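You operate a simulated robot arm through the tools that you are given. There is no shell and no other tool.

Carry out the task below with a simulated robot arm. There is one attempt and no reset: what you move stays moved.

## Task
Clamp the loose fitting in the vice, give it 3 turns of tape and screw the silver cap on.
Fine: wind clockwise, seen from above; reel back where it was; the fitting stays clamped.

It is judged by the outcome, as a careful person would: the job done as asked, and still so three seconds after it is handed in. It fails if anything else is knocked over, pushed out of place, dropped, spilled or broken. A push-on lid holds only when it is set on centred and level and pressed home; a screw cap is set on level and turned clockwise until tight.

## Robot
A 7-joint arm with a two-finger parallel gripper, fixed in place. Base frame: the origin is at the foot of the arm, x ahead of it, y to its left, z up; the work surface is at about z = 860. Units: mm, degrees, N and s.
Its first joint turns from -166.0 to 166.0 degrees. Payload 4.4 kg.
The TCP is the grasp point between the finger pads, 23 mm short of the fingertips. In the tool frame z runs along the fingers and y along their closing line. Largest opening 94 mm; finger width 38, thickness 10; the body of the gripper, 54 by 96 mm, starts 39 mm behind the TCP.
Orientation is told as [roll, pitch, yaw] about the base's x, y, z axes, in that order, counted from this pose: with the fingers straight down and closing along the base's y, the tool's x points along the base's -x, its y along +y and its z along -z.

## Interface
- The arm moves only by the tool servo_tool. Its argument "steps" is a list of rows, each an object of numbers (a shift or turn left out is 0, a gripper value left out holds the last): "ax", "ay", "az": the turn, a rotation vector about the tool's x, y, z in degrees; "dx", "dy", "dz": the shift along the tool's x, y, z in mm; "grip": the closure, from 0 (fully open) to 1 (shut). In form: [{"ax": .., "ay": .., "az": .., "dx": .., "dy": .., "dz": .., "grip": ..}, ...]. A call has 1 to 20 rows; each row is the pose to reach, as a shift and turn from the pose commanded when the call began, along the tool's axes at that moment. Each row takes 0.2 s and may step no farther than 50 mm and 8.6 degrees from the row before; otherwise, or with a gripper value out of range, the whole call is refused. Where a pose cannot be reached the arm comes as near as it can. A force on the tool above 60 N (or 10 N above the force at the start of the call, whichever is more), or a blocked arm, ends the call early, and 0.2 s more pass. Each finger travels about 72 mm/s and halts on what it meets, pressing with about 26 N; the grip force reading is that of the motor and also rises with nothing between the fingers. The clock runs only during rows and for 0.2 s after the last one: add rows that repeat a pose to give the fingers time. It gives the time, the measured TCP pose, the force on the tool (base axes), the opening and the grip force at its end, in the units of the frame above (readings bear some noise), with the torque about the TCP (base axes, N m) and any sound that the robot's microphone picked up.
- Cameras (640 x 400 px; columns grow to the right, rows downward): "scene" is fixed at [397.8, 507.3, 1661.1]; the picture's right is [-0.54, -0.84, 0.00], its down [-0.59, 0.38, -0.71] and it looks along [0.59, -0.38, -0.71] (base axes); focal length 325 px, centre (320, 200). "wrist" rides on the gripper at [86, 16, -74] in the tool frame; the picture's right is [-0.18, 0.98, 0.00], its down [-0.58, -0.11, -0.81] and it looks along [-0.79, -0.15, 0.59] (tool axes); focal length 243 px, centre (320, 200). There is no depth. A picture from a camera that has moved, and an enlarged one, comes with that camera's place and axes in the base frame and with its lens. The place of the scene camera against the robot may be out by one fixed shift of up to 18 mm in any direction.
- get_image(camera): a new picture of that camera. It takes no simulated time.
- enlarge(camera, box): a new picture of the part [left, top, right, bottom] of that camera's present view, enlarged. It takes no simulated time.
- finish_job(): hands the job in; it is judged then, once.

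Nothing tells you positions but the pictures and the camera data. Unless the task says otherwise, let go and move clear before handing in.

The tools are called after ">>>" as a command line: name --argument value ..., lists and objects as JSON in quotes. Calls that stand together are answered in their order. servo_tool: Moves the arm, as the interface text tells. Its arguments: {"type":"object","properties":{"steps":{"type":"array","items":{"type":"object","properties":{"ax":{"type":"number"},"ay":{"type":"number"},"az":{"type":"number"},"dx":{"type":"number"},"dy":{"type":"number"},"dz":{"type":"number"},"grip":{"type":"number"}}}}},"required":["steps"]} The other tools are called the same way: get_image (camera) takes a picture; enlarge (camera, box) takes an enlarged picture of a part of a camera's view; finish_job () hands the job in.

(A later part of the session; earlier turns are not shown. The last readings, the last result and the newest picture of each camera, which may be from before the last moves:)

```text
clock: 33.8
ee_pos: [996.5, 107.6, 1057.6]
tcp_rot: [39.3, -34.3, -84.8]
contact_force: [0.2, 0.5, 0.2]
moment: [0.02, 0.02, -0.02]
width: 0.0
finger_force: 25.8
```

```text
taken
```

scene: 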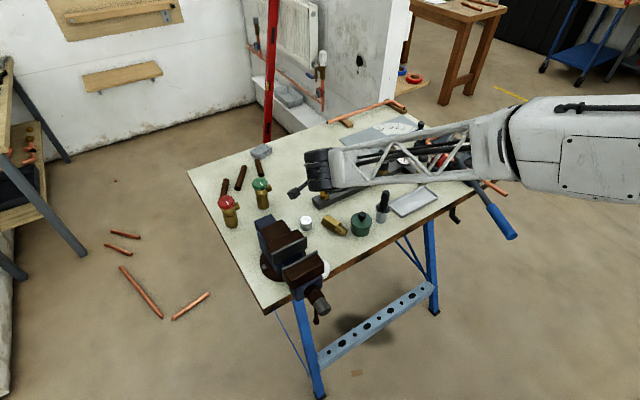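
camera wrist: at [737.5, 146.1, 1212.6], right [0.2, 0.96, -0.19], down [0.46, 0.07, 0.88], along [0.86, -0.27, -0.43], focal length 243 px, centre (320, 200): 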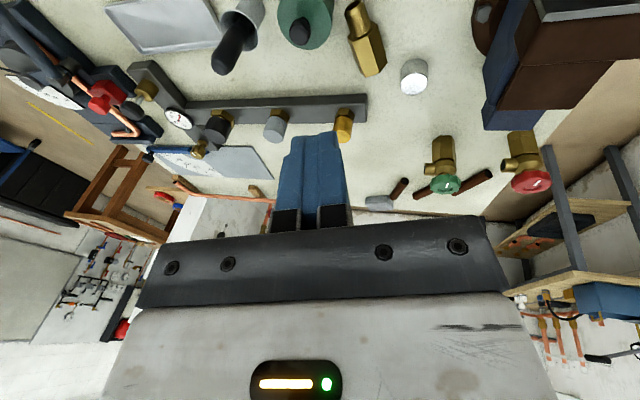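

>>> servo_tool --steps '[{"ax": -4.2, "ay": 3.9, "az": -4.8}, {"ax": -8.45, "ay": 7.85, "az": -9.6}, {"ax": -12.7, "ay": 11.8, "az": -14.4}, {"ax": -16.9, "ay": 15.7, "az": -19.2}, {"ax": -21.1, "ay": 19.6, "az": -24}, {"ax": -25.35, "ay": 23.55, "az": -28.8}, {"ax": -29.6, "ay": 27.5, "az": -33.55}, {"ax": -33.8, "ay": 31.4, "az": -38.35}, {"ax": -33.8, "ay": 31.4, "az": -38.35}]'

>>> get_image --camera "scene"

```text
clock: 35.8
ee_pos: [999.0, 110.3, 1059.0]
tcp_rot: [39.2, -34.1, -24.8]
contact_force: [-0.1, 0.0, -0.2]
moment: [0.03, 0.0, 0.0]
width: 0.0
finger_force: 26.4
out of reach, approached as far as the arm can: row 5, 6
```

```text
taken
```

scene: 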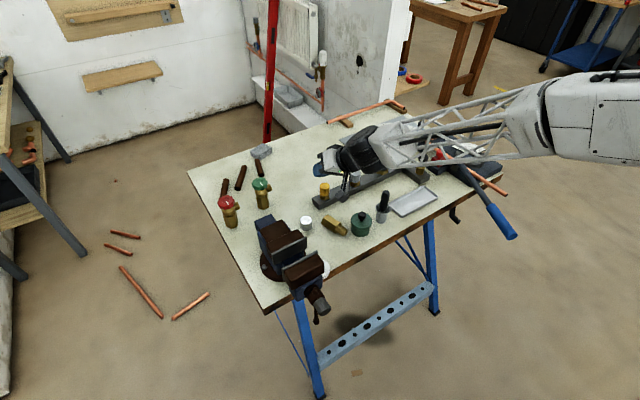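

>>> servo_tool --steps '[{"ax": 5.6, "ay": 6.15, "dx": 11.6, "dy": 9.3, "dz": -26.3}, {"ax": 11.25, "ay": 12.3, "dx": 23.3, "dy": 18.7, "dz": -52.7}, {"ax": 16.9, "ay": 18.45, "dx": 35, "dy": 28, "dz": -79}, {"ax": 22.5, "ay": 24.6, "dx": 46.6, "dy": 37.3, "dz": -105.3}, {"ax": 28.1, "ay": 30.75, "dx": 58.3, "dy": 46.7, "dz": -131.7}, {"ax": 33.75, "ay": 36.9, "dx": 69.9, "dy": 56, "dz": -158}, {"ax": 33.75, "ay": 36.9, "dx": 69.9, "dy": 56, "dz": -158}]'

>>> get_image --camera "scene"

>>> get_image --camera "wrist"

```text
clock: 37.4
ee_pos: [842.0, 118.5, 1153.4]
tcp_rot: [0.3, 0.2, -12.3]
contact_force: [-0.2, -0.3, -0.5]
moment: [-0.02, 0.0, -0.01]
width: 0.1
finger_force: 25.6
```

```text
taken
```

scene: 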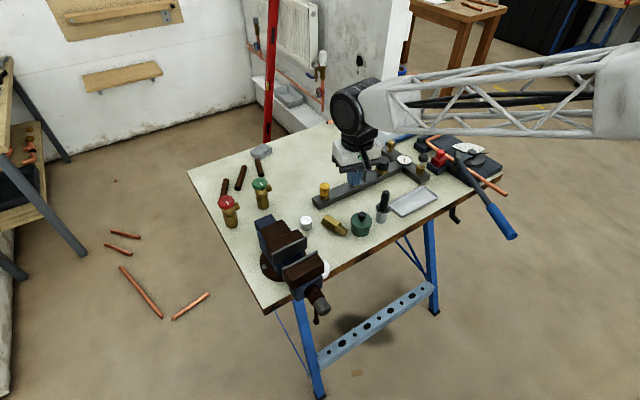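

```text
taken
camera wrist: at [762.3, 151.9, 1227.2], right [0.39, 0.92, 0.0], down [0.55, -0.24, 0.8], along [0.74, -0.31, -0.6], focal length 243 px, centre (320, 200)
```

wrist: 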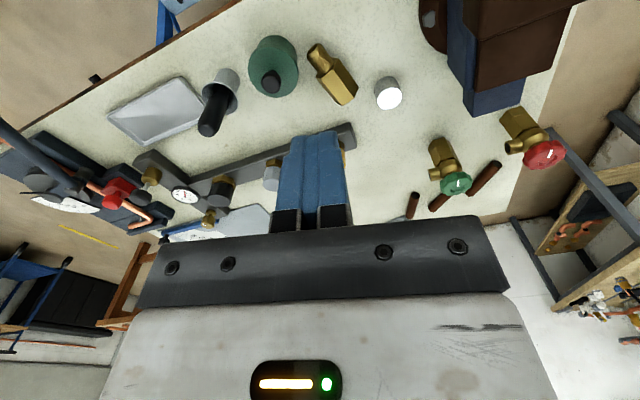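

The arm is back in its good branch and vertical. Now I'll look closely at the fallen fitting and find the reel.

>>> enlarge --camera "wrist" --box '[240, 20, 440, 145]'

>>> enlarge --camera "scene" --box '[280, 190, 400, 290]'

```text
3.20 times, centred on (340, 82) of wrist
camera zoom: at [762.3, 151.9, 1227.2], right [0.39, 0.92, 0.0], down [0.55, -0.24, 0.8], along [0.74, -0.31, -0.6], focal length 776 px, centre (256, 576)
```

zoom: 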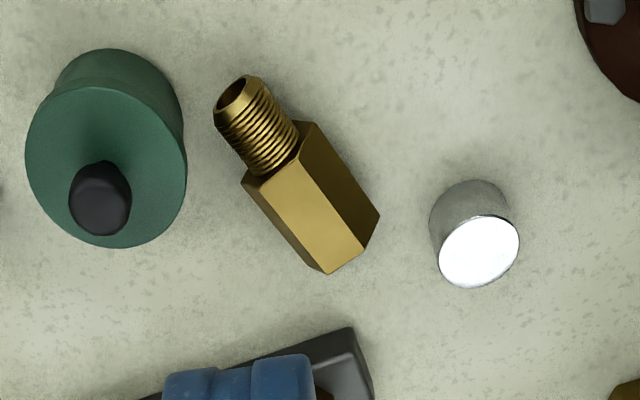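

```text
4.00 times, centred on (340, 240) of scene
camera zoom: at [397.8, 507.3, 1661.1], right [-0.54, -0.84, 0.0], down [-0.59, 0.38, -0.71], along [0.59, -0.38, -0.71], focal length 1299 px, centre (240, 40)
```

zoom: 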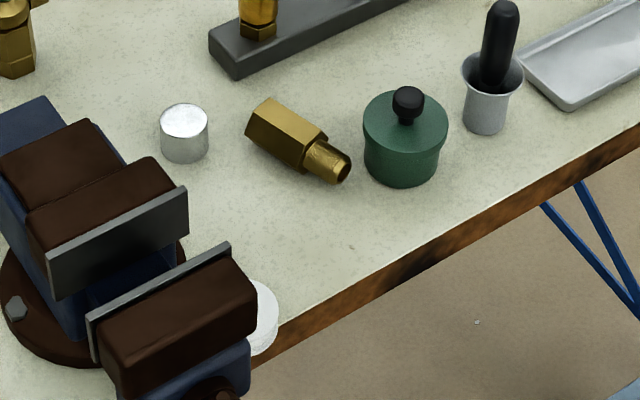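

The pot and cap haven't moved. The fitting lies near (925, 102) with its thread pointing back toward the robot, and the reel is by the vice near (810, 215). I'll open the gripper and go closer to measure the fitting precisely.

>>> servo_tool --steps '[{"az": -7.3, "dx": -4, "dy": -8.9, "dz": 23, "grip": 0.3}, {"az": -14.6, "dx": -8, "dy": -17.7, "dz": 46, "grip": 0.3}, {"az": -22, "dx": -12, "dy": -26.6, "dz": 70, "grip": 0.3}, {"az": -29.3, "dx": -15.9, "dy": -35.4, "dz": 93, "grip": 0.3}, {"az": -29.3, "dx": -15.9, "dy": -35.4, "dz": 93, "grip": 0.3}]'

>>> get_image --camera "wrist"

>>> enlarge --camera "wrist" --box '[240, 40, 400, 165]'

```text
clock: 38.6
ee_pos: [850.4, 80.1, 1056.4]
tcp_rot: [0.4, 0.0, 17.1]
contact_force: [-0.6, 0.7, -0.7]
moment: [-0.01, -0.03, 0.02]
width: 65.7
finger_force: 0.1
```

```text
taken
camera wrist: at [763.2, 68.7, 1129.6], right [-0.11, 0.99, 0.01], down [0.59, 0.06, 0.81], along [0.8, 0.1, -0.59], focal length 243 px, centre (320, 200)
```

wrist: 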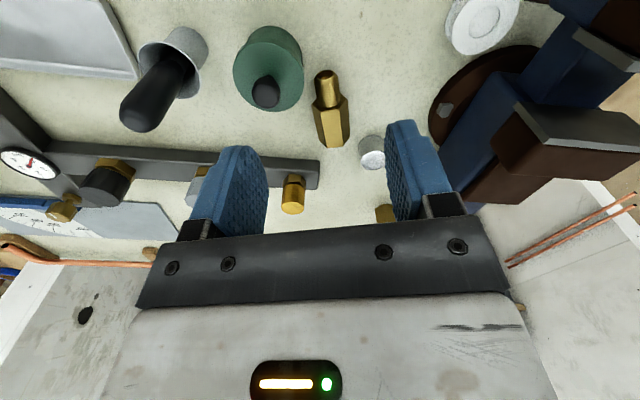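

```text
3.20 times, centred on (320, 102) of wrist
camera zoom: at [763.2, 68.7, 1129.6], right [-0.11, 0.99, 0.01], down [0.59, 0.06, 0.81], along [0.8, 0.1, -0.59], focal length 776 px, centre (320, 512)
```

zoom: 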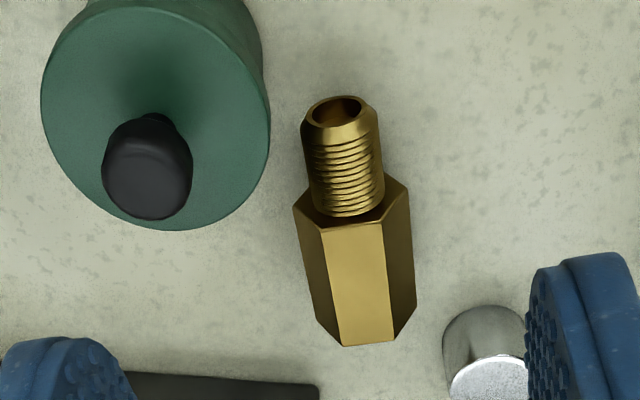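

I now have the fitting precisely: hex end at (967.5, 111), axis about 16° off x, lying on a flat close to the pot. I'll grip it vertically and shift it about 35 mm clear of the pot, then re-pick it tilted so that uprighting is safe.

>>> servo_tool --steps '[{"dx": -28, "dy": -1.5, "dz": 20, "grip": 0.415}, {"dx": -57, "dy": -3, "dz": 45, "grip": 0.415}, {"dx": -85, "dy": -4.4, "dz": 75, "az": 1.3, "grip": 0.415}, {"dx": -85, "dy": -4.4, "dz": 96, "az": 1.3, "grip": 0.415}, {"dx": -85, "dy": -4.4, "dz": 96, "az": 1.3, "grip": 0.415}]'

>>> get_image --camera "wrist"

>>> enlarge --camera "scene" --box '[280, 160, 420, 260]'

```text
clock: 39.8
ee_pos: [931.3, 105.4, 960.9]
tcp_rot: [0.4, 0.0, 15.7]
contact_force: [0.7, -0.2, 0.9]
moment: [-0.01, 0.02, 0.0]
width: 55.0
finger_force: 0.1
```

```text
taken
camera wrist: at [844.5, 96.3, 1035.1], right [-0.09, 1.0, 0.01], down [0.59, 0.05, 0.81], along [0.8, 0.08, -0.59], focal length 243 px, centre (320, 200)
```

wrist: 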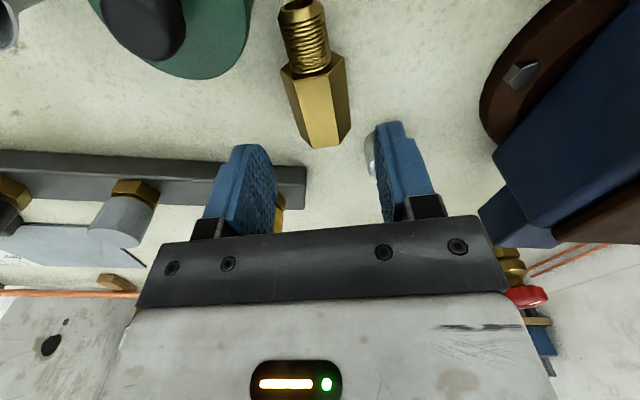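

```text
4.00 times, centred on (350, 210) of scene
camera zoom: at [397.8, 507.3, 1661.1], right [-0.54, -0.84, 0.0], down [-0.59, 0.38, -0.71], along [0.59, -0.38, -0.71], focal length 1299 px, centre (200, 160)
```

zoom: 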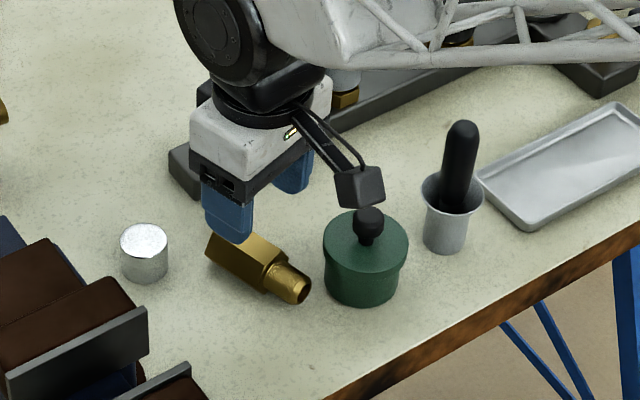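

>>> servo_tool --steps '[{"dy": -4.1, "dz": 15}, {"dy": -4.1, "dz": 40}, {"dy": -4.1, "dz": 62}, {"dy": -4.1, "dz": 75}, {"dy": -4.1, "dz": 75}]'

>>> get_image --camera "wrist"

>>> enlarge --camera "scene" --box '[280, 160, 420, 260]'

```text
clock: 41.0
ee_pos: [932.0, 100.0, 888.0]
tcp_rot: [0.4, 0.1, 15.7]
contact_force: [-0.9, -0.3, 0.1]
moment: [-0.03, -0.01, -0.02]
width: 55.0
finger_force: 0.1
```

```text
taken
camera wrist: at [845.5, 90.5, 960.6], right [-0.09, 1.0, 0.01], down [0.59, 0.05, 0.81], along [0.8, 0.08, -0.59], focal length 243 px, centre (320, 200)
```

wrist: 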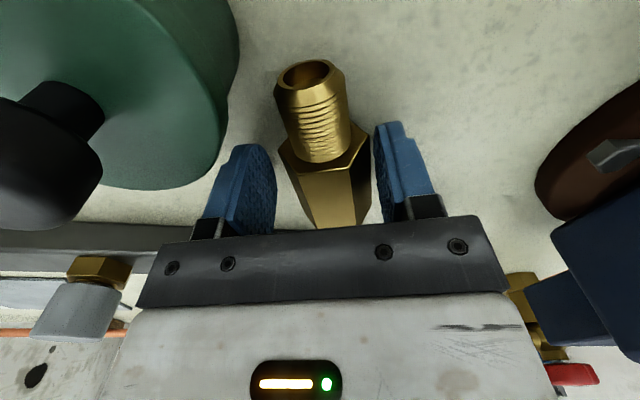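

```text
4.00 times, centred on (350, 210) of scene
camera zoom: at [397.8, 507.3, 1661.1], right [-0.54, -0.84, 0.0], down [-0.59, 0.38, -0.71], along [0.59, -0.38, -0.71], focal length 1299 px, centre (200, 160)
```

zoom: 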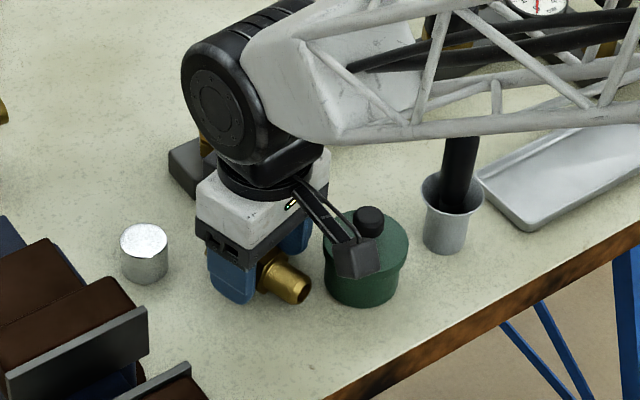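

>>> servo_tool --steps '[{"grip": 0.55}, {"grip": 0.8}, {"grip": 1.0}, {"grip": 1.0}]'

>>> get_image --camera "wrist"

```text
clock: 42.0
ee_pos: [931.2, 100.0, 887.1]
tcp_rot: [0.3, 0.0, 15.6]
contact_force: [-0.4, 0.6, 0.5]
moment: [0.03, 0.0, 0.03]
width: 40.6
finger_force: 26.3
```

```text
taken
camera wrist: at [845.5, 90.5, 960.6], right [-0.09, 1.0, 0.01], down [0.59, 0.05, 0.81], along [0.8, 0.08, -0.59], focal length 243 px, centre (320, 200)
```

wrist: 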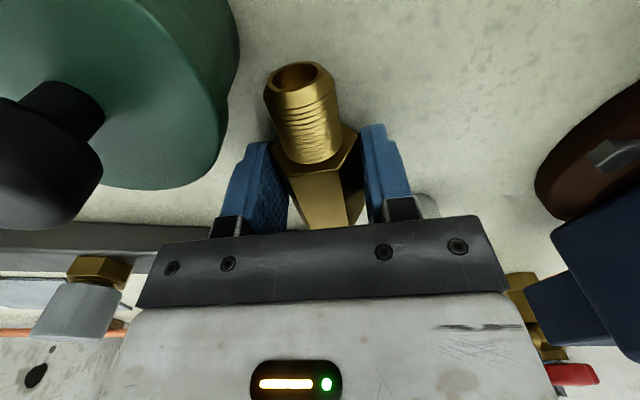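

>>> servo_tool --steps '[{"dz": -4}, {"dz": -10}, {"dx": -10, "dz": -10}, {"dx": -20, "dz": -10}, {"dx": -30, "dz": -10}, {"dx": -36.4, "dz": -10}, {"dx": -36.4, "dz": -10}]'

>>> get_image --camera "wrist"

>>> enlarge --camera "scene" --box '[280, 160, 420, 260]'

```text
clock: 43.6
ee_pos: [967.7, 109.7, 896.2]
tcp_rot: [0.4, 0.0, 15.7]
contact_force: [0.2, 0.1, -3.2]
moment: [-0.02, 0.0, 0.01]
width: 40.9
finger_force: 26.1
```

```text
taken
camera wrist: at [880.8, 99.8, 969.2], right [-0.09, 1.0, 0.01], down [0.59, 0.05, 0.81], along [0.8, 0.08, -0.59], focal length 243 px, centre (320, 200)
```

wrist: 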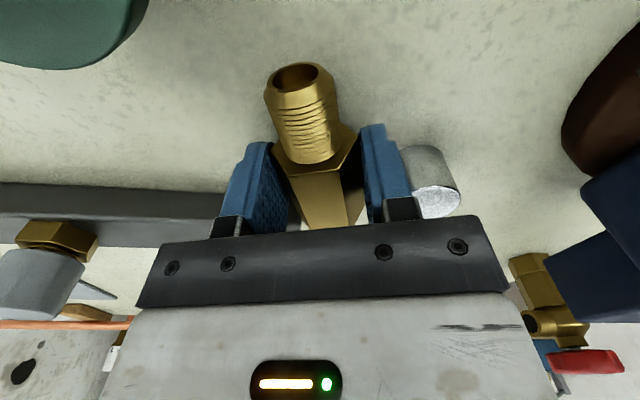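

```text
4.00 times, centred on (350, 210) of scene
camera zoom: at [397.8, 507.3, 1661.1], right [-0.54, -0.84, 0.0], down [-0.59, 0.38, -0.71], along [0.59, -0.38, -0.71], focal length 1299 px, centre (200, 160)
```

zoom: 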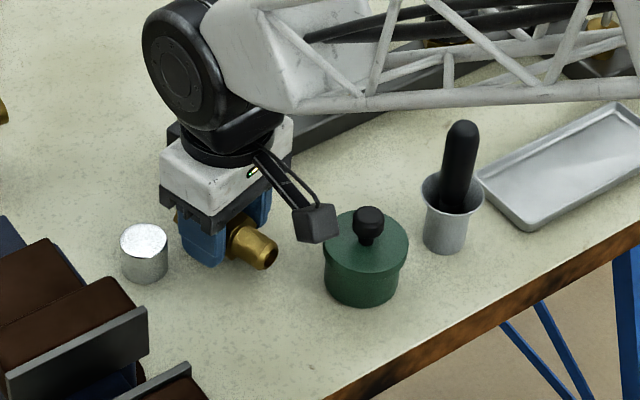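

The fitting is held steadily. To keep clear of both pot and cap I'll turn it to yaw -10, shift it slightly and lay it back down.

>>> servo_tool --steps '[{"az": 4, "dx": -0.2, "dy": -3, "dz": -5}, {"az": 9, "dx": -0.4, "dy": -6, "dz": -8}, {"az": 14, "dx": -0.5, "dy": -9, "dz": -8}, {"az": 19, "dx": -0.6, "dy": -12, "dz": -8}, {"az": 23, "dx": -0.7, "dy": -15, "dz": -8}, {"az": 25.7, "dx": -0.8, "dy": -16.8, "dz": -8}, {"az": 25.7, "dx": -0.8, "dy": -16.8, "dz": -8}, {"az": 25.7, "dx": -0.8, "dy": -16.8, "dz": 2}, {"az": 25.7, "dx": -0.8, "dy": -16.8, "dz": 8}, {"az": 25.7, "dx": -0.8, "dy": -16.8, "dz": 9.5}, {"az": 25.7, "dx": -0.8, "dy": -16.8, "dz": 9.5}]'

>>> get_image --camera "wrist"

>>> enlarge --camera "scene" --box '[280, 160, 420, 260]'

```text
clock: 46.0
ee_pos: [973.3, 94.8, 887.2]
tcp_rot: [0.4, 0.1, -10.0]
contact_force: [-0.3, -0.2, -1.8]
moment: [0.0, -0.07, 0.03]
width: 40.9
finger_force: 26.1
```

```text
taken
camera wrist: at [893.1, 124.6, 961.5], right [0.35, 0.94, 0.01], down [0.56, -0.21, 0.8], along [0.75, -0.28, -0.59], focal length 243 px, centre (320, 200)
```

wrist: 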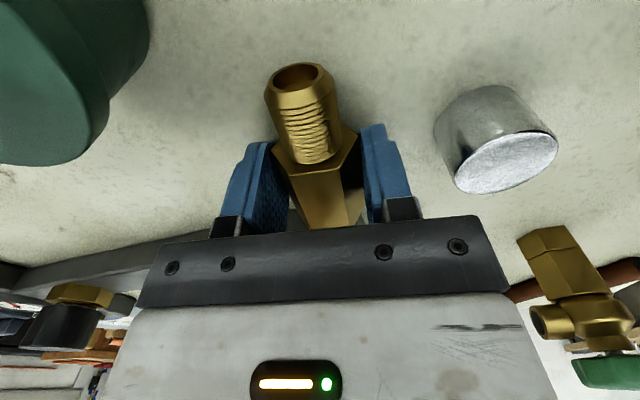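

```text
4.00 times, centred on (350, 210) of scene
camera zoom: at [397.8, 507.3, 1661.1], right [-0.54, -0.84, 0.0], down [-0.59, 0.38, -0.71], along [0.59, -0.38, -0.71], focal length 1299 px, centre (200, 160)
```

zoom: 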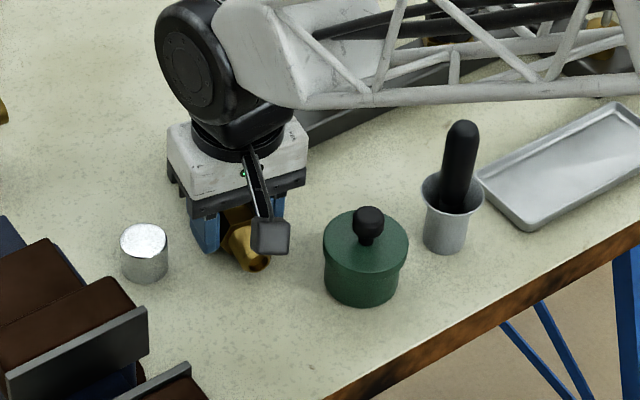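

>>> servo_tool --steps '[{"dz": 0.5}, {"dz": 0.5, "grip": 0.415}, {"dz": 0.5, "grip": 0.415}, {"dz": -15, "grip": 0.415}, {"dz": -45, "grip": 0.415}, {"dz": -80, "grip": 0.415}, {"ay": -8, "dz": -80, "grip": 0.415}, {"ay": -16, "dz": -80, "grip": 0.415}, {"ay": -24, "dz": -80, "grip": 0.415}, {"ay": -32, "dz": -80, "grip": 0.415}, {"ay": -40, "dz": -80, "grip": 0.415}, {"ay": -40, "dz": -80, "grip": 0.415}]'

>>> get_image --camera "wrist"

>>> enlarge --camera "scene" --box '[260, 130, 420, 250]'

```text
clock: 48.6
ee_pos: [974.5, 93.6, 966.1]
tcp_rot: [0.6, -39.9, -10.3]
contact_force: [0.0, -0.2, -0.2]
moment: [0.02, 0.0, -0.01]
width: 55.0
finger_force: 0.1
```

```text
taken
camera wrist: at [866.0, 128.7, 967.7], right [0.31, 0.94, 0.13], down [-0.09, -0.1, 0.99], along [0.95, -0.32, 0.05], focal length 243 px, centre (320, 200)
```

wrist: 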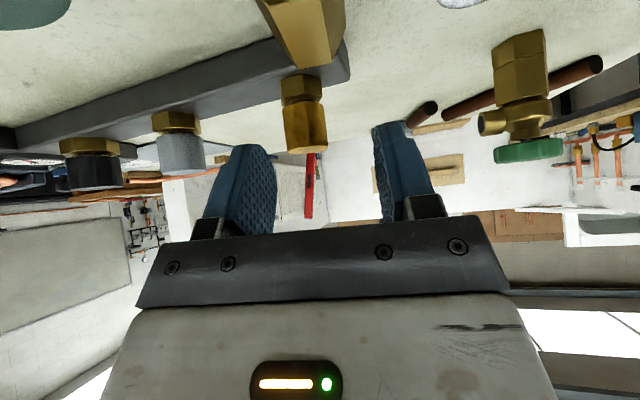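

```text
3.33 times, centred on (340, 190) of scene
camera zoom: at [397.8, 507.3, 1661.1], right [-0.54, -0.84, 0.0], down [-0.59, 0.38, -0.71], along [0.59, -0.38, -0.71], focal length 1082 px, centre (253, 233)
```

zoom: 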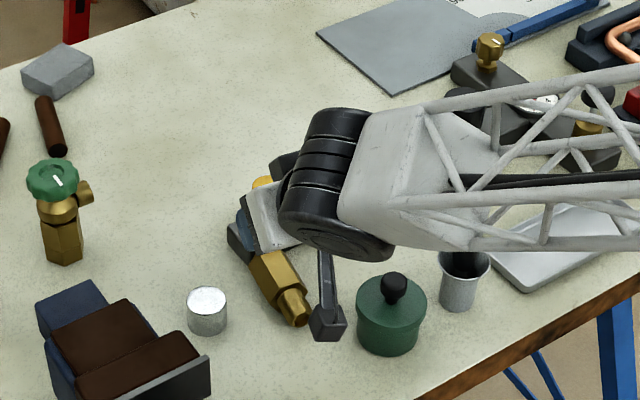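

The tilt to 40° went smoothly. I'll lower straight down over the fitting so the pads straddle the hex.

>>> servo_tool --steps '[{"dx": 15, "dz": 12}, {"dx": 30, "dz": 26}, {"dx": 42, "dz": 39}, {"dx": 50, "dz": 47.5}, {"dx": 53, "dz": 50.8}, {"dx": 53, "dz": 50.8}]'

>>> get_image --camera "wrist"

>>> enlarge --camera "scene" --box '[260, 160, 400, 250]'

```text
clock: 50.0
ee_pos: [966.2, 96.0, 892.9]
tcp_rot: [0.4, -39.8, -10.3]
contact_force: [-0.8, 0.3, 0.2]
moment: [0.0, 0.0, -0.02]
width: 55.2
finger_force: 0.1
```

```text
taken
camera wrist: at [857.6, 130.3, 894.0], right [0.31, 0.94, 0.12], down [-0.09, -0.1, 0.99], along [0.95, -0.32, 0.05], focal length 243 px, centre (320, 200)
```

wrist: 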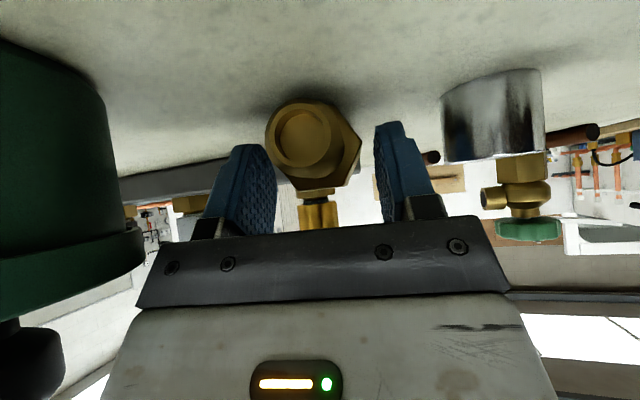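

```text
4.44 times, centred on (330, 205) of scene
camera zoom: at [397.8, 507.3, 1661.1], right [-0.54, -0.84, 0.0], down [-0.59, 0.38, -0.71], along [0.59, -0.38, -0.71], focal length 1443 px, centre (276, 178)
```

zoom: 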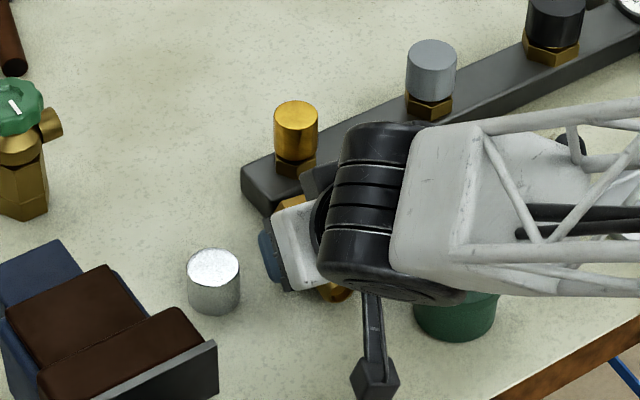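

>>> servo_tool --steps '[{"grip": 0.55}, {"grip": 0.8}, {"grip": 1.0}, {"grip": 1.0}]'

>>> get_image --camera "wrist"

```text
clock: 51.0
ee_pos: [966.7, 96.8, 893.4]
tcp_rot: [0.6, -39.7, -10.3]
contact_force: [-0.1, -0.5, 1.0]
moment: [-0.03, -0.02, 0.02]
width: 40.9
finger_force: 25.9
```

```text
taken
camera wrist: at [857.6, 130.4, 894.1], right [0.31, 0.94, 0.12], down [-0.09, -0.1, 0.99], along [0.95, -0.32, 0.05], focal length 243 px, centre (320, 200)
```

wrist: 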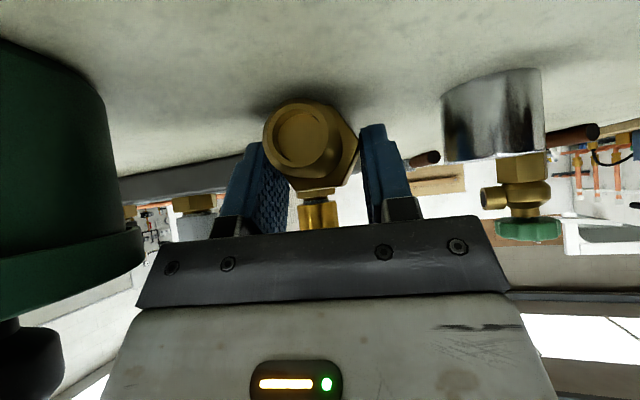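

>>> servo_tool --steps '[{"dx": -5, "dz": -6}, {"dx": -15, "dz": -18}, {"dx": -28, "dz": -33}, {"dx": -40, "dz": -48}, {"dx": -51.3, "dz": -61.4}, {"dx": -51.3, "dz": -61.4}]'

>>> get_image --camera "wrist"

>>> enlarge --camera "scene" --box '[260, 130, 420, 250]'

```text
clock: 52.4
ee_pos: [965.1, 94.7, 974.8]
tcp_rot: [0.5, -39.8, -10.3]
contact_force: [-0.4, -1.0, -3.6]
moment: [0.01, 0.03, 0.03]
width: 40.9
finger_force: 25.9
```

```text
taken
camera wrist: at [857.4, 130.1, 975.6], right [0.31, 0.94, 0.12], down [-0.09, -0.1, 0.99], along [0.95, -0.32, 0.05], focal length 243 px, centre (320, 200)
```

wrist: 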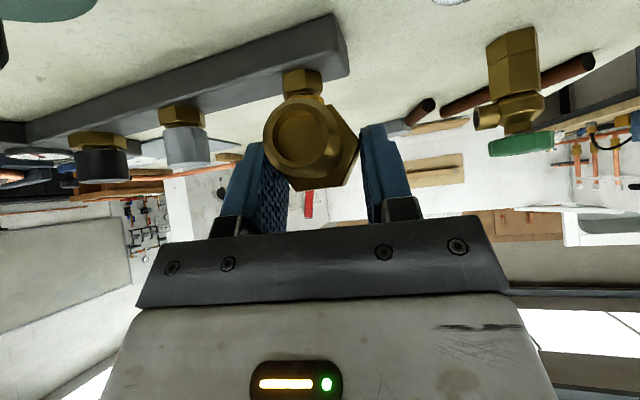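

```text
3.33 times, centred on (340, 190) of scene
camera zoom: at [397.8, 507.3, 1661.1], right [-0.54, -0.84, 0.0], down [-0.59, 0.38, -0.71], along [0.59, -0.38, -0.71], focal length 1082 px, centre (253, 233)
```

zoom: 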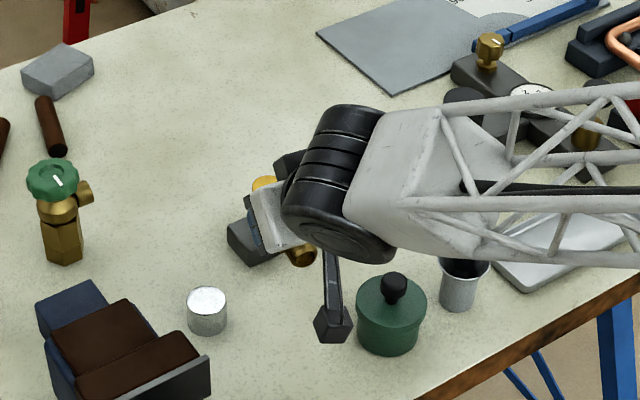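

>>> servo_tool --steps '[{"ay": 4, "dx": -2, "dz": -4}, {"ay": 9, "dx": -4, "dz": -8}, {"ay": 14, "dx": -6, "dz": -12}, {"ay": 19, "dx": -8, "dz": -16}, {"ay": 24, "dx": -10, "dz": -20}, {"ay": 29, "dx": -12, "dz": -24}, {"ay": 34, "dx": -14, "dz": -26}, {"ay": 38, "dx": -15, "dz": -28}, {"ay": 40, "dx": -15, "dz": -28}, {"ay": 40, "dx": -15, "dz": -28}]'

>>> get_image --camera "wrist"

>>> get_image --camera "scene"

```text
clock: 54.6
ee_pos: [960.6, 96.4, 1004.1]
tcp_rot: [0.4, 0.2, -10.0]
contact_force: [0.8, 0.8, -3.5]
moment: [0.0, -0.02, 0.0]
width: 41.0
finger_force: 25.9
```

```text
taken
camera wrist: at [878.7, 125.7, 1078.7], right [0.35, 0.94, 0.01], down [0.56, -0.21, 0.8], along [0.75, -0.28, -0.6], focal length 243 px, centre (320, 200)
```

wrist: 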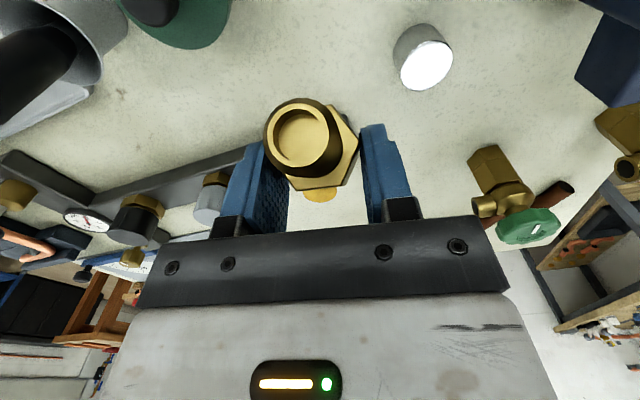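

```text
taken
```

scene: 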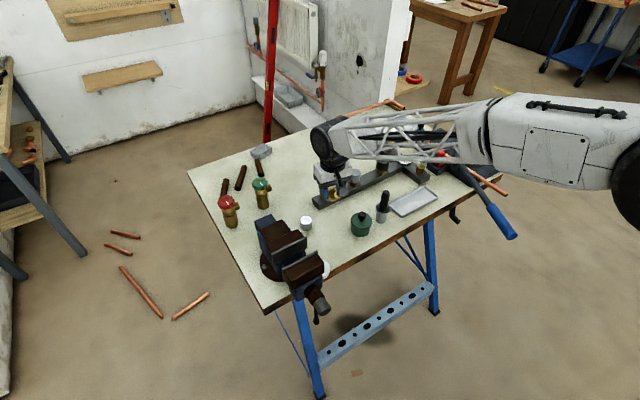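

The fitting is securely held and the arm is in its good branch. Next I'll turn to yaw -90, then tilt +50° pointing +y, which brings the fitting upright.

>>> servo_tool --steps '[{"az": 5}, {"az": 12}, {"az": 19}, {"az": 26}, {"az": 33}, {"az": 40}, {"az": 47}, {"az": 54}, {"az": 61}, {"az": 68}, {"az": 74}, {"az": 78}, {"az": 80}, {"az": 80}]'

>>> get_image --camera "wrist"

```text
clock: 57.6
ee_pos: [960.8, 97.1, 1005.4]
tcp_rot: [-0.1, 0.4, -90.0]
contact_force: [0.4, -0.1, -3.7]
moment: [0.04, 0.04, -0.02]
width: 40.8
finger_force: 26.4
```

```text
taken
camera wrist: at [978.0, 181.8, 1079.4], right [0.98, -0.18, 0.0], down [-0.11, -0.59, 0.8], along [-0.15, -0.79, -0.6], focal length 243 px, centre (320, 200)
```

wrist: 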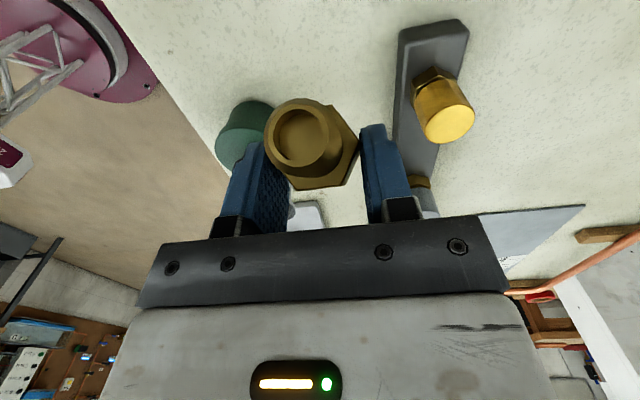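

>>> servo_tool --steps '[{"ay": 4}, {"ay": 9}, {"ay": 14}, {"ay": 19}, {"ay": 24}, {"ay": 29}, {"ay": 34}, {"ay": 39}, {"ay": 44}, {"ay": 48}, {"ay": 50}, {"ay": 50}]'

>>> get_image --camera "wrist"

>>> get_image --camera "scene"

```text
clock: 60.2
ee_pos: [959.3, 96.3, 1005.2]
tcp_rot: [-0.2, 50.5, -90.2]
contact_force: [0.0, -0.9, -2.8]
moment: [-0.05, 0.0, 0.01]
width: 40.6
finger_force: 25.8
```

```text
taken
camera wrist: at [976.5, 92.6, 1118.0], right [0.98, -0.12, -0.14], down [-0.11, -0.99, 0.07], along [-0.15, -0.05, -0.99], focal length 243 px, centre (320, 200)
```

wrist: 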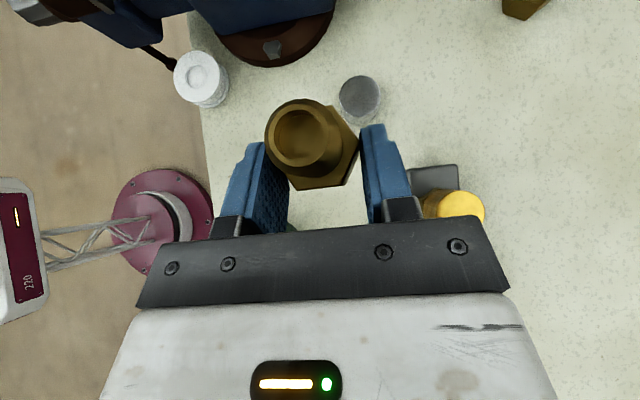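

```text
taken
```

scene: 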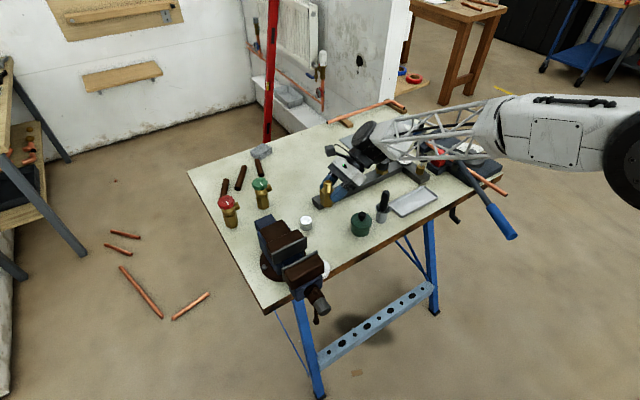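

>>> enlarge --camera "scene" --box '[280, 140, 400, 230]'

>>> enlarge --camera "wrist" --box '[120, 20, 420, 210]'

```text
4.44 times, centred on (340, 185) of scene
camera zoom: at [397.8, 507.3, 1661.1], right [-0.54, -0.84, 0.0], down [-0.59, 0.38, -0.71], along [0.59, -0.38, -0.71], focal length 1443 px, centre (231, 267)
```

zoom: 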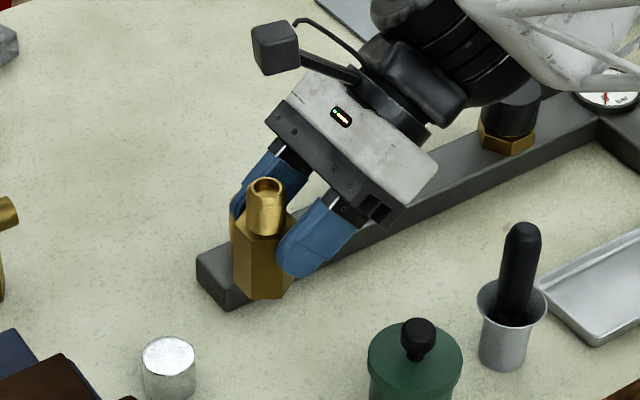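

```text
2.11 times, centred on (270, 115) of wrist
camera zoom: at [976.5, 92.6, 1118.0], right [0.98, -0.12, -0.14], down [-0.11, -0.99, 0.07], along [-0.15, -0.05, -0.99], focal length 511 px, centre (425, 379)
```

zoom: 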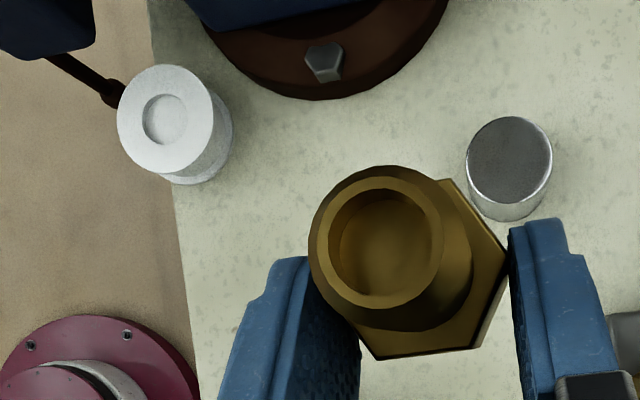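

The fitting is upright in the gripper, and the reel is lying flat at the table edge near (832, 222). I'll lower the fitting to just above the table at about (965, 110).

>>> servo_tool --steps '[{"dx": -14.9, "dy": 1.1, "dz": 11.8}, {"dx": -29.8, "dy": 2.2, "dz": 23.6}, {"dx": -44.6, "dy": 3.3, "dz": 35.5}, {"dx": -59.5, "dy": 4.4, "dz": 47.3}, {"dx": -68, "dy": 5.5, "dz": 54}, {"dx": -73, "dy": 5.5, "dz": 58}, {"dx": -73, "dy": 5.5, "dz": 58}]'

>>> enlarge --camera "scene" --box '[280, 150, 400, 240]'

>>> get_image --camera "wrist"

```text
clock: 61.8
ee_pos: [966.2, 94.4, 912.3]
tcp_rot: [-0.2, 50.4, -90.1]
contact_force: [0.5, 0.0, -2.8]
moment: [-0.04, -0.02, 0.04]
width: 40.7
finger_force: 26.0
```

```text
4.44 times, centred on (340, 195) of scene
camera zoom: at [397.8, 507.3, 1661.1], right [-0.54, -0.84, 0.0], down [-0.59, 0.38, -0.71], along [0.59, -0.38, -0.71], focal length 1443 px, centre (231, 222)
```

zoom: 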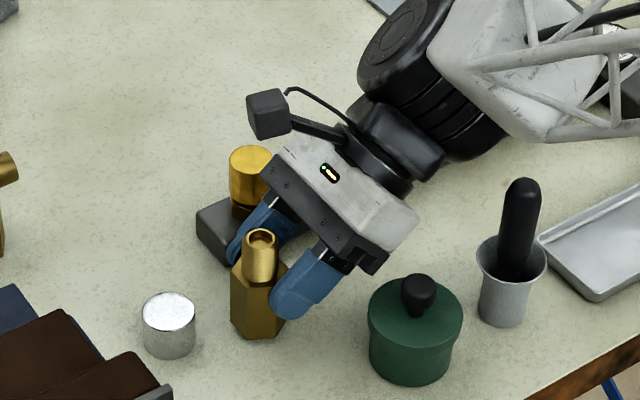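

```text
taken
camera wrist: at [983.2, 91.1, 1025.2], right [0.98, -0.12, -0.14], down [-0.11, -0.99, 0.07], along [-0.15, -0.05, -0.99], focal length 243 px, centre (320, 200)
```

wrist: 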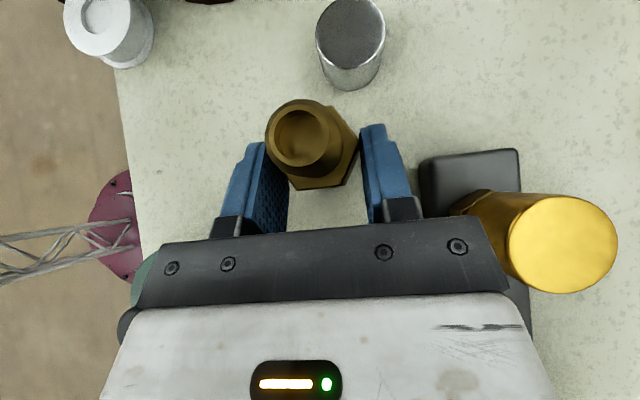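

>>> servo_tool --steps '[{"dx": -1.5, "dz": 1.3}, {"dx": -3.1, "dz": 2.5}, {"dx": -4.6, "dz": 3.8}, {"dx": -4.6, "dz": 3.8}]'

>>> servo_tool --steps '[{"dx": -0.8, "dz": 0.6}, {"dx": -0.8, "dz": 0.6}]'

```text
clock: 62.8
ee_pos: [964.4, 93.8, 906.9]
tcp_rot: [0.0, 50.4, -90.0]
contact_force: [-2.4, -2.1, 10.2]
moment: [-0.22, 0.1, 0.08]
width: 41.0
finger_force: 25.3
```

```text
clock: 63.4
ee_pos: [965.6, 94.4, 906.8]
tcp_rot: [-0.1, 50.4, -90.0]
contact_force: [-3.9, 0.1, 16.4]
moment: [0.39, -0.17, 0.04]
width: 40.7
finger_force: 25.9
```

The base is on the table (about +16 N). I'll ease off slightly, open the fingers and check that the fitting stands.

>>> servo_tool --steps '[{"dx": 0.8, "dz": -0.6}, {"dx": 0.8, "dz": -0.6, "grip": 0.52}, {"dx": 0.8, "dz": -0.6, "grip": 0.42}, {"dx": 0.8, "dz": -0.6, "grip": 0.35}, {"dx": 0.8, "dz": -0.6, "grip": 0.35}]'

>>> get_image --camera "wrist"

>>> enlarge --camera "scene" --box '[280, 150, 400, 240]'

```text
clock: 64.6
ee_pos: [965.5, 94.9, 906.3]
tcp_rot: [-0.1, 50.4, -90.1]
contact_force: [0.1, 0.8, 0.5]
moment: [0.0, -0.01, -0.02]
width: 60.9
finger_force: 0.0
```

```text
taken
camera wrist: at [983.2, 91.0, 1019.2], right [0.98, -0.12, -0.14], down [-0.11, -0.99, 0.07], along [-0.15, -0.05, -0.99], focal length 243 px, centre (320, 200)
```

wrist: 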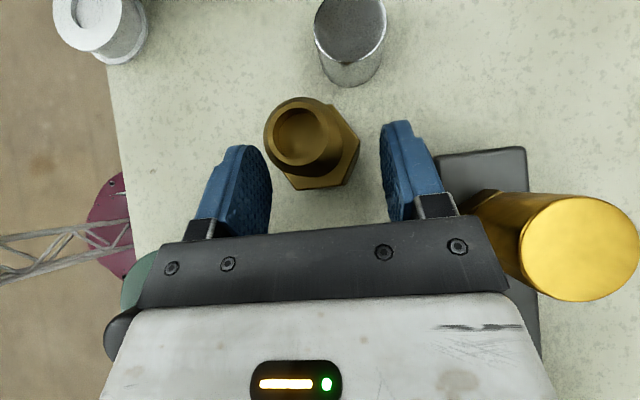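

```text
4.44 times, centred on (340, 195) of scene
camera zoom: at [397.8, 507.3, 1661.1], right [-0.54, -0.84, 0.0], down [-0.59, 0.38, -0.71], along [0.59, -0.38, -0.71], focal length 1443 px, centre (231, 222)
```

zoom: 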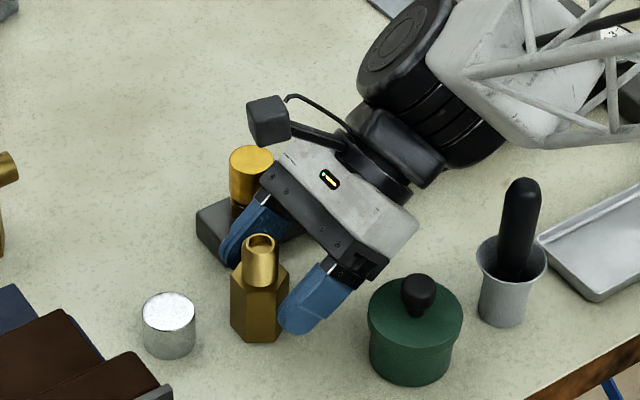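

The fitting stands upright on its own. I'll back the fingers off along the tool axis, rise, and return to vertical at yaw -30 for a thread grasp.

>>> servo_tool --steps '[{"dz": -15}, {"dz": -35}, {"dz": -60}, {"dx": 25, "dz": -80}, {"dx": 55, "dz": -105}, {"dx": 85, "dz": -130}, {"ay": -8, "dx": 85, "dz": -130}, {"ay": -16, "dx": 85, "dz": -130}, {"ay": -24, "dx": 85, "dz": -130}, {"ay": -32, "dx": 85, "dz": -130}, {"ay": -40, "dx": 85, "dz": -130}, {"ay": -48, "dx": 85, "dz": -130}, {"ay": -50.4, "dx": 85, "dz": -130}, {"ay": -50.4, "dx": 85, "dz": -130}]'

>>> enlarge --camera "scene" --box '[240, 130, 400, 250]'

```text
clock: 67.6
ee_pos: [964.6, 47.8, 1052.5]
tcp_rot: [-0.1, -0.1, -89.8]
contact_force: [0.0, 0.3, 0.6]
moment: [0.01, 0.01, 0.02]
width: 61.3
finger_force: 0.1
```

```text
3.33 times, centred on (320, 190) of scene
camera zoom: at [397.8, 507.3, 1661.1], right [-0.54, -0.84, 0.0], down [-0.59, 0.38, -0.71], along [0.59, -0.38, -0.71], focal length 1082 px, centre (320, 233)
```

zoom: 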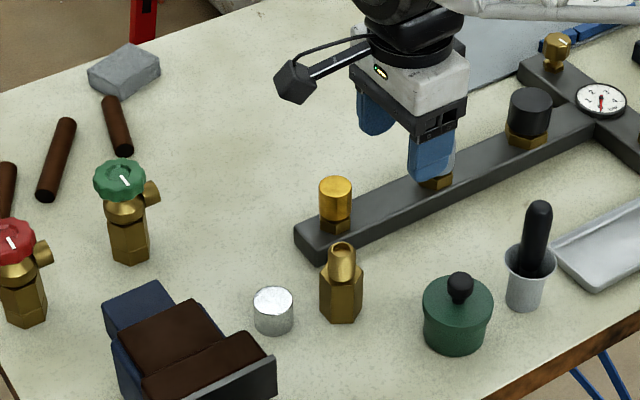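

>>> servo_tool --steps '[{"az": -7.5, "dx": 5, "dy": -8}, {"az": -15, "dx": 10, "dy": -16}, {"az": -22.5, "dx": 16, "dy": -24}, {"az": -30, "dx": 21, "dy": -32}, {"az": -37.5, "dx": 26, "dy": -40}, {"az": -45, "dx": 31, "dy": -48}, {"az": -52.5, "dx": 37, "dy": -56}, {"az": -60, "dx": 42, "dy": -65}, {"az": -60, "dx": 42, "dy": -65}]'

>>> get_image --camera "wrist"

>>> enlarge --camera "wrist" --box '[300, 40, 460, 165]'

```text
clock: 69.6
ee_pos: [901.6, 89.8, 1055.3]
tcp_rot: [0.0, 0.1, -30.0]
contact_force: [0.4, 0.2, 0.4]
moment: [-0.01, -0.06, 0.02]
width: 61.2
finger_force: 0.1
```

```text
taken
camera wrist: at [834.7, 145.1, 1129.0], right [0.65, 0.76, 0.0], down [0.45, -0.38, 0.81], along [0.61, -0.52, -0.59], focal length 243 px, centre (320, 200)
```

wrist: 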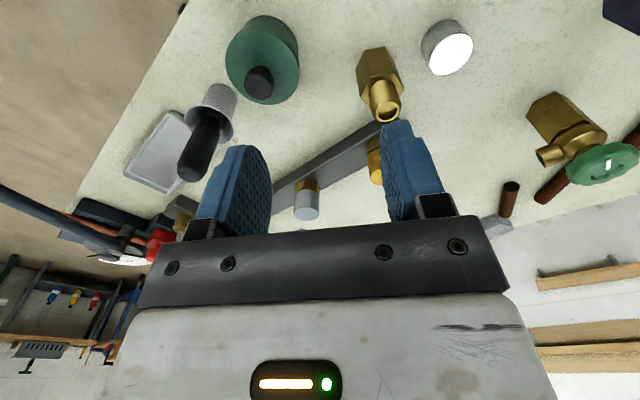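

```text
3.20 times, centred on (380, 102) of wrist
camera zoom: at [834.7, 145.1, 1129.0], right [0.65, 0.76, 0.0], down [0.45, -0.38, 0.81], along [0.61, -0.52, -0.59], focal length 776 px, centre (128, 512)
```

zoom: 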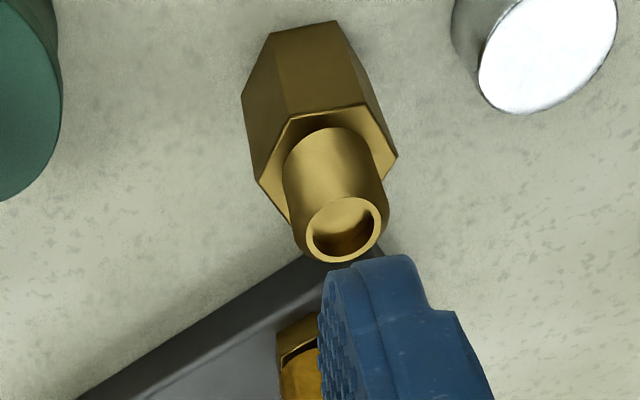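

>>> servo_tool --steps '[{"dx": -16, "dy": 16, "dz": 5}, {"dx": -32, "dy": 33, "dz": 15}, {"dx": -46.9, "dy": 48.6, "dz": 35}, {"dx": -46.9, "dy": 48.6, "dz": 55}, {"dx": -46.9, "dy": 48.6, "dz": 55}]'

>>> get_image --camera "wrist"

>>> enlarge --camera "scene" --box '[260, 140, 400, 240]'

```text
clock: 70.8
ee_pos: [966.3, 109.4, 996.7]
tcp_rot: [0.0, 0.2, -29.9]
contact_force: [-0.5, 0.1, -0.7]
moment: [0.0, 0.0, -0.01]
width: 61.2
finger_force: 0.0
```

```text
taken
camera wrist: at [901.6, 166.1, 1071.1], right [0.65, 0.76, 0.0], down [0.45, -0.39, 0.81], along [0.61, -0.52, -0.59], focal length 243 px, centre (320, 200)
```

wrist: 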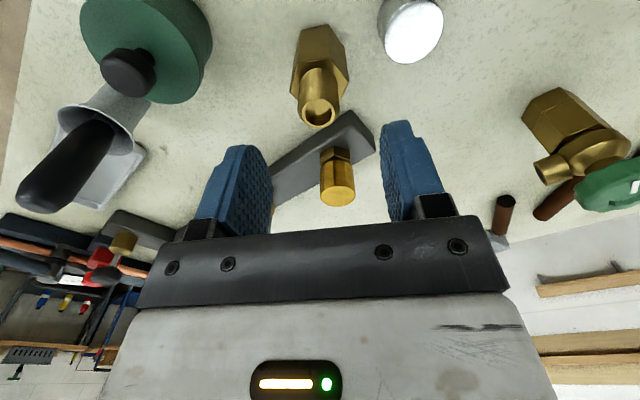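

```text
4.00 times, centred on (330, 190) of scene
camera zoom: at [397.8, 507.3, 1661.1], right [-0.54, -0.84, 0.0], down [-0.59, 0.38, -0.71], along [0.59, -0.38, -0.71], focal length 1299 px, centre (280, 240)
```

zoom: 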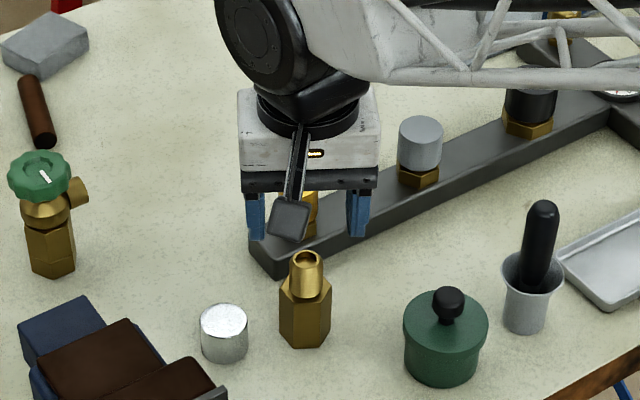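

The thread lines up with the gripper centre. I'll descend until the fingertips are just above the hex shoulder, then close on the thread.

>>> servo_tool --steps '[{"dz": 15}, {"dz": 30}, {"dz": 45}, {"dz": 56}, {"dz": 56}]'

>>> get_image --camera "wrist"

>>> enlarge --camera "scene" --box '[290, 160, 370, 240]'

```text
clock: 72.0
ee_pos: [965.4, 109.1, 941.3]
tcp_rot: [0.0, 0.1, -30.0]
contact_force: [-0.4, -0.6, 0.4]
moment: [-0.01, -0.03, 0.0]
width: 61.0
finger_force: 0.1
```

```text
taken
camera wrist: at [899.8, 165.3, 1016.1], right [0.65, 0.76, 0.0], down [0.45, -0.39, 0.81], along [0.61, -0.52, -0.59], focal length 243 px, centre (320, 200)
```

wrist: 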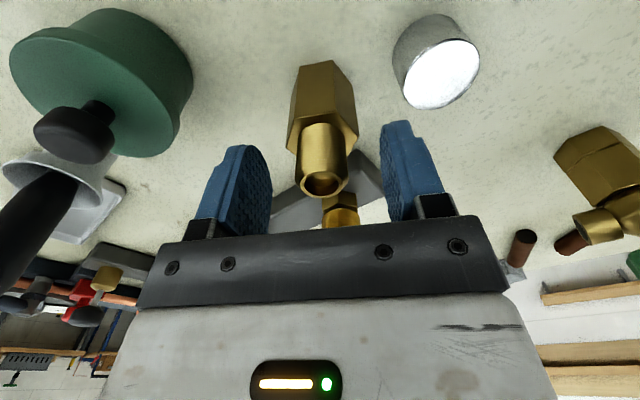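

```text
5.00 times, centred on (330, 200) of scene
camera zoom: at [397.8, 507.3, 1661.1], right [-0.54, -0.84, 0.0], down [-0.59, 0.38, -0.71], along [0.59, -0.38, -0.71], focal length 1624 px, centre (270, 200)
```

zoom: 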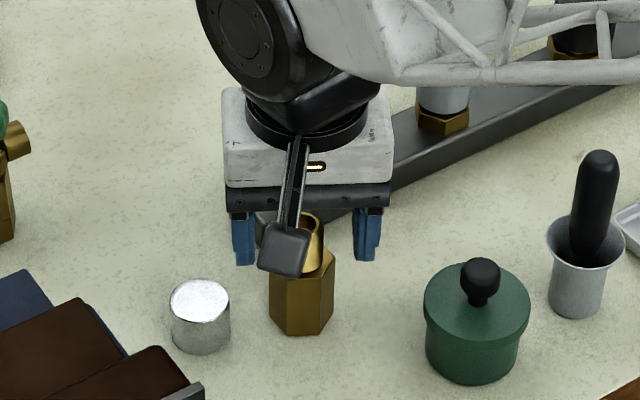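

>>> servo_tool --steps '[{"dz": 0.5, "grip": 0.5}, {"dz": 0.5, "grip": 0.7}, {"dz": 0.5, "grip": 1.0}, {"dz": 0.5, "grip": 1.0}, {"dz": 0.5, "grip": 1.0}]'

>>> get_image --camera "wrist"

```text
clock: 73.2
ee_pos: [965.7, 109.2, 941.6]
tcp_rot: [0.0, 0.2, -30.0]
contact_force: [1.7, 1.0, 1.0]
moment: [0.02, -0.06, -0.03]
width: 24.7
finger_force: 26.4
```

```text
taken
camera wrist: at [899.6, 165.3, 1015.9], right [0.65, 0.76, 0.0], down [0.45, -0.39, 0.81], along [0.61, -0.52, -0.59], focal length 243 px, centre (320, 200)
```

wrist: 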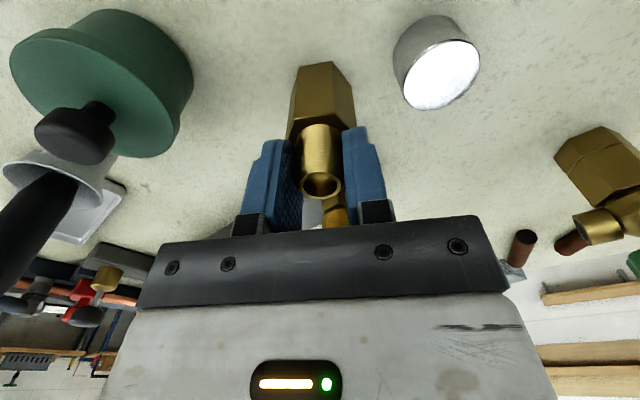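

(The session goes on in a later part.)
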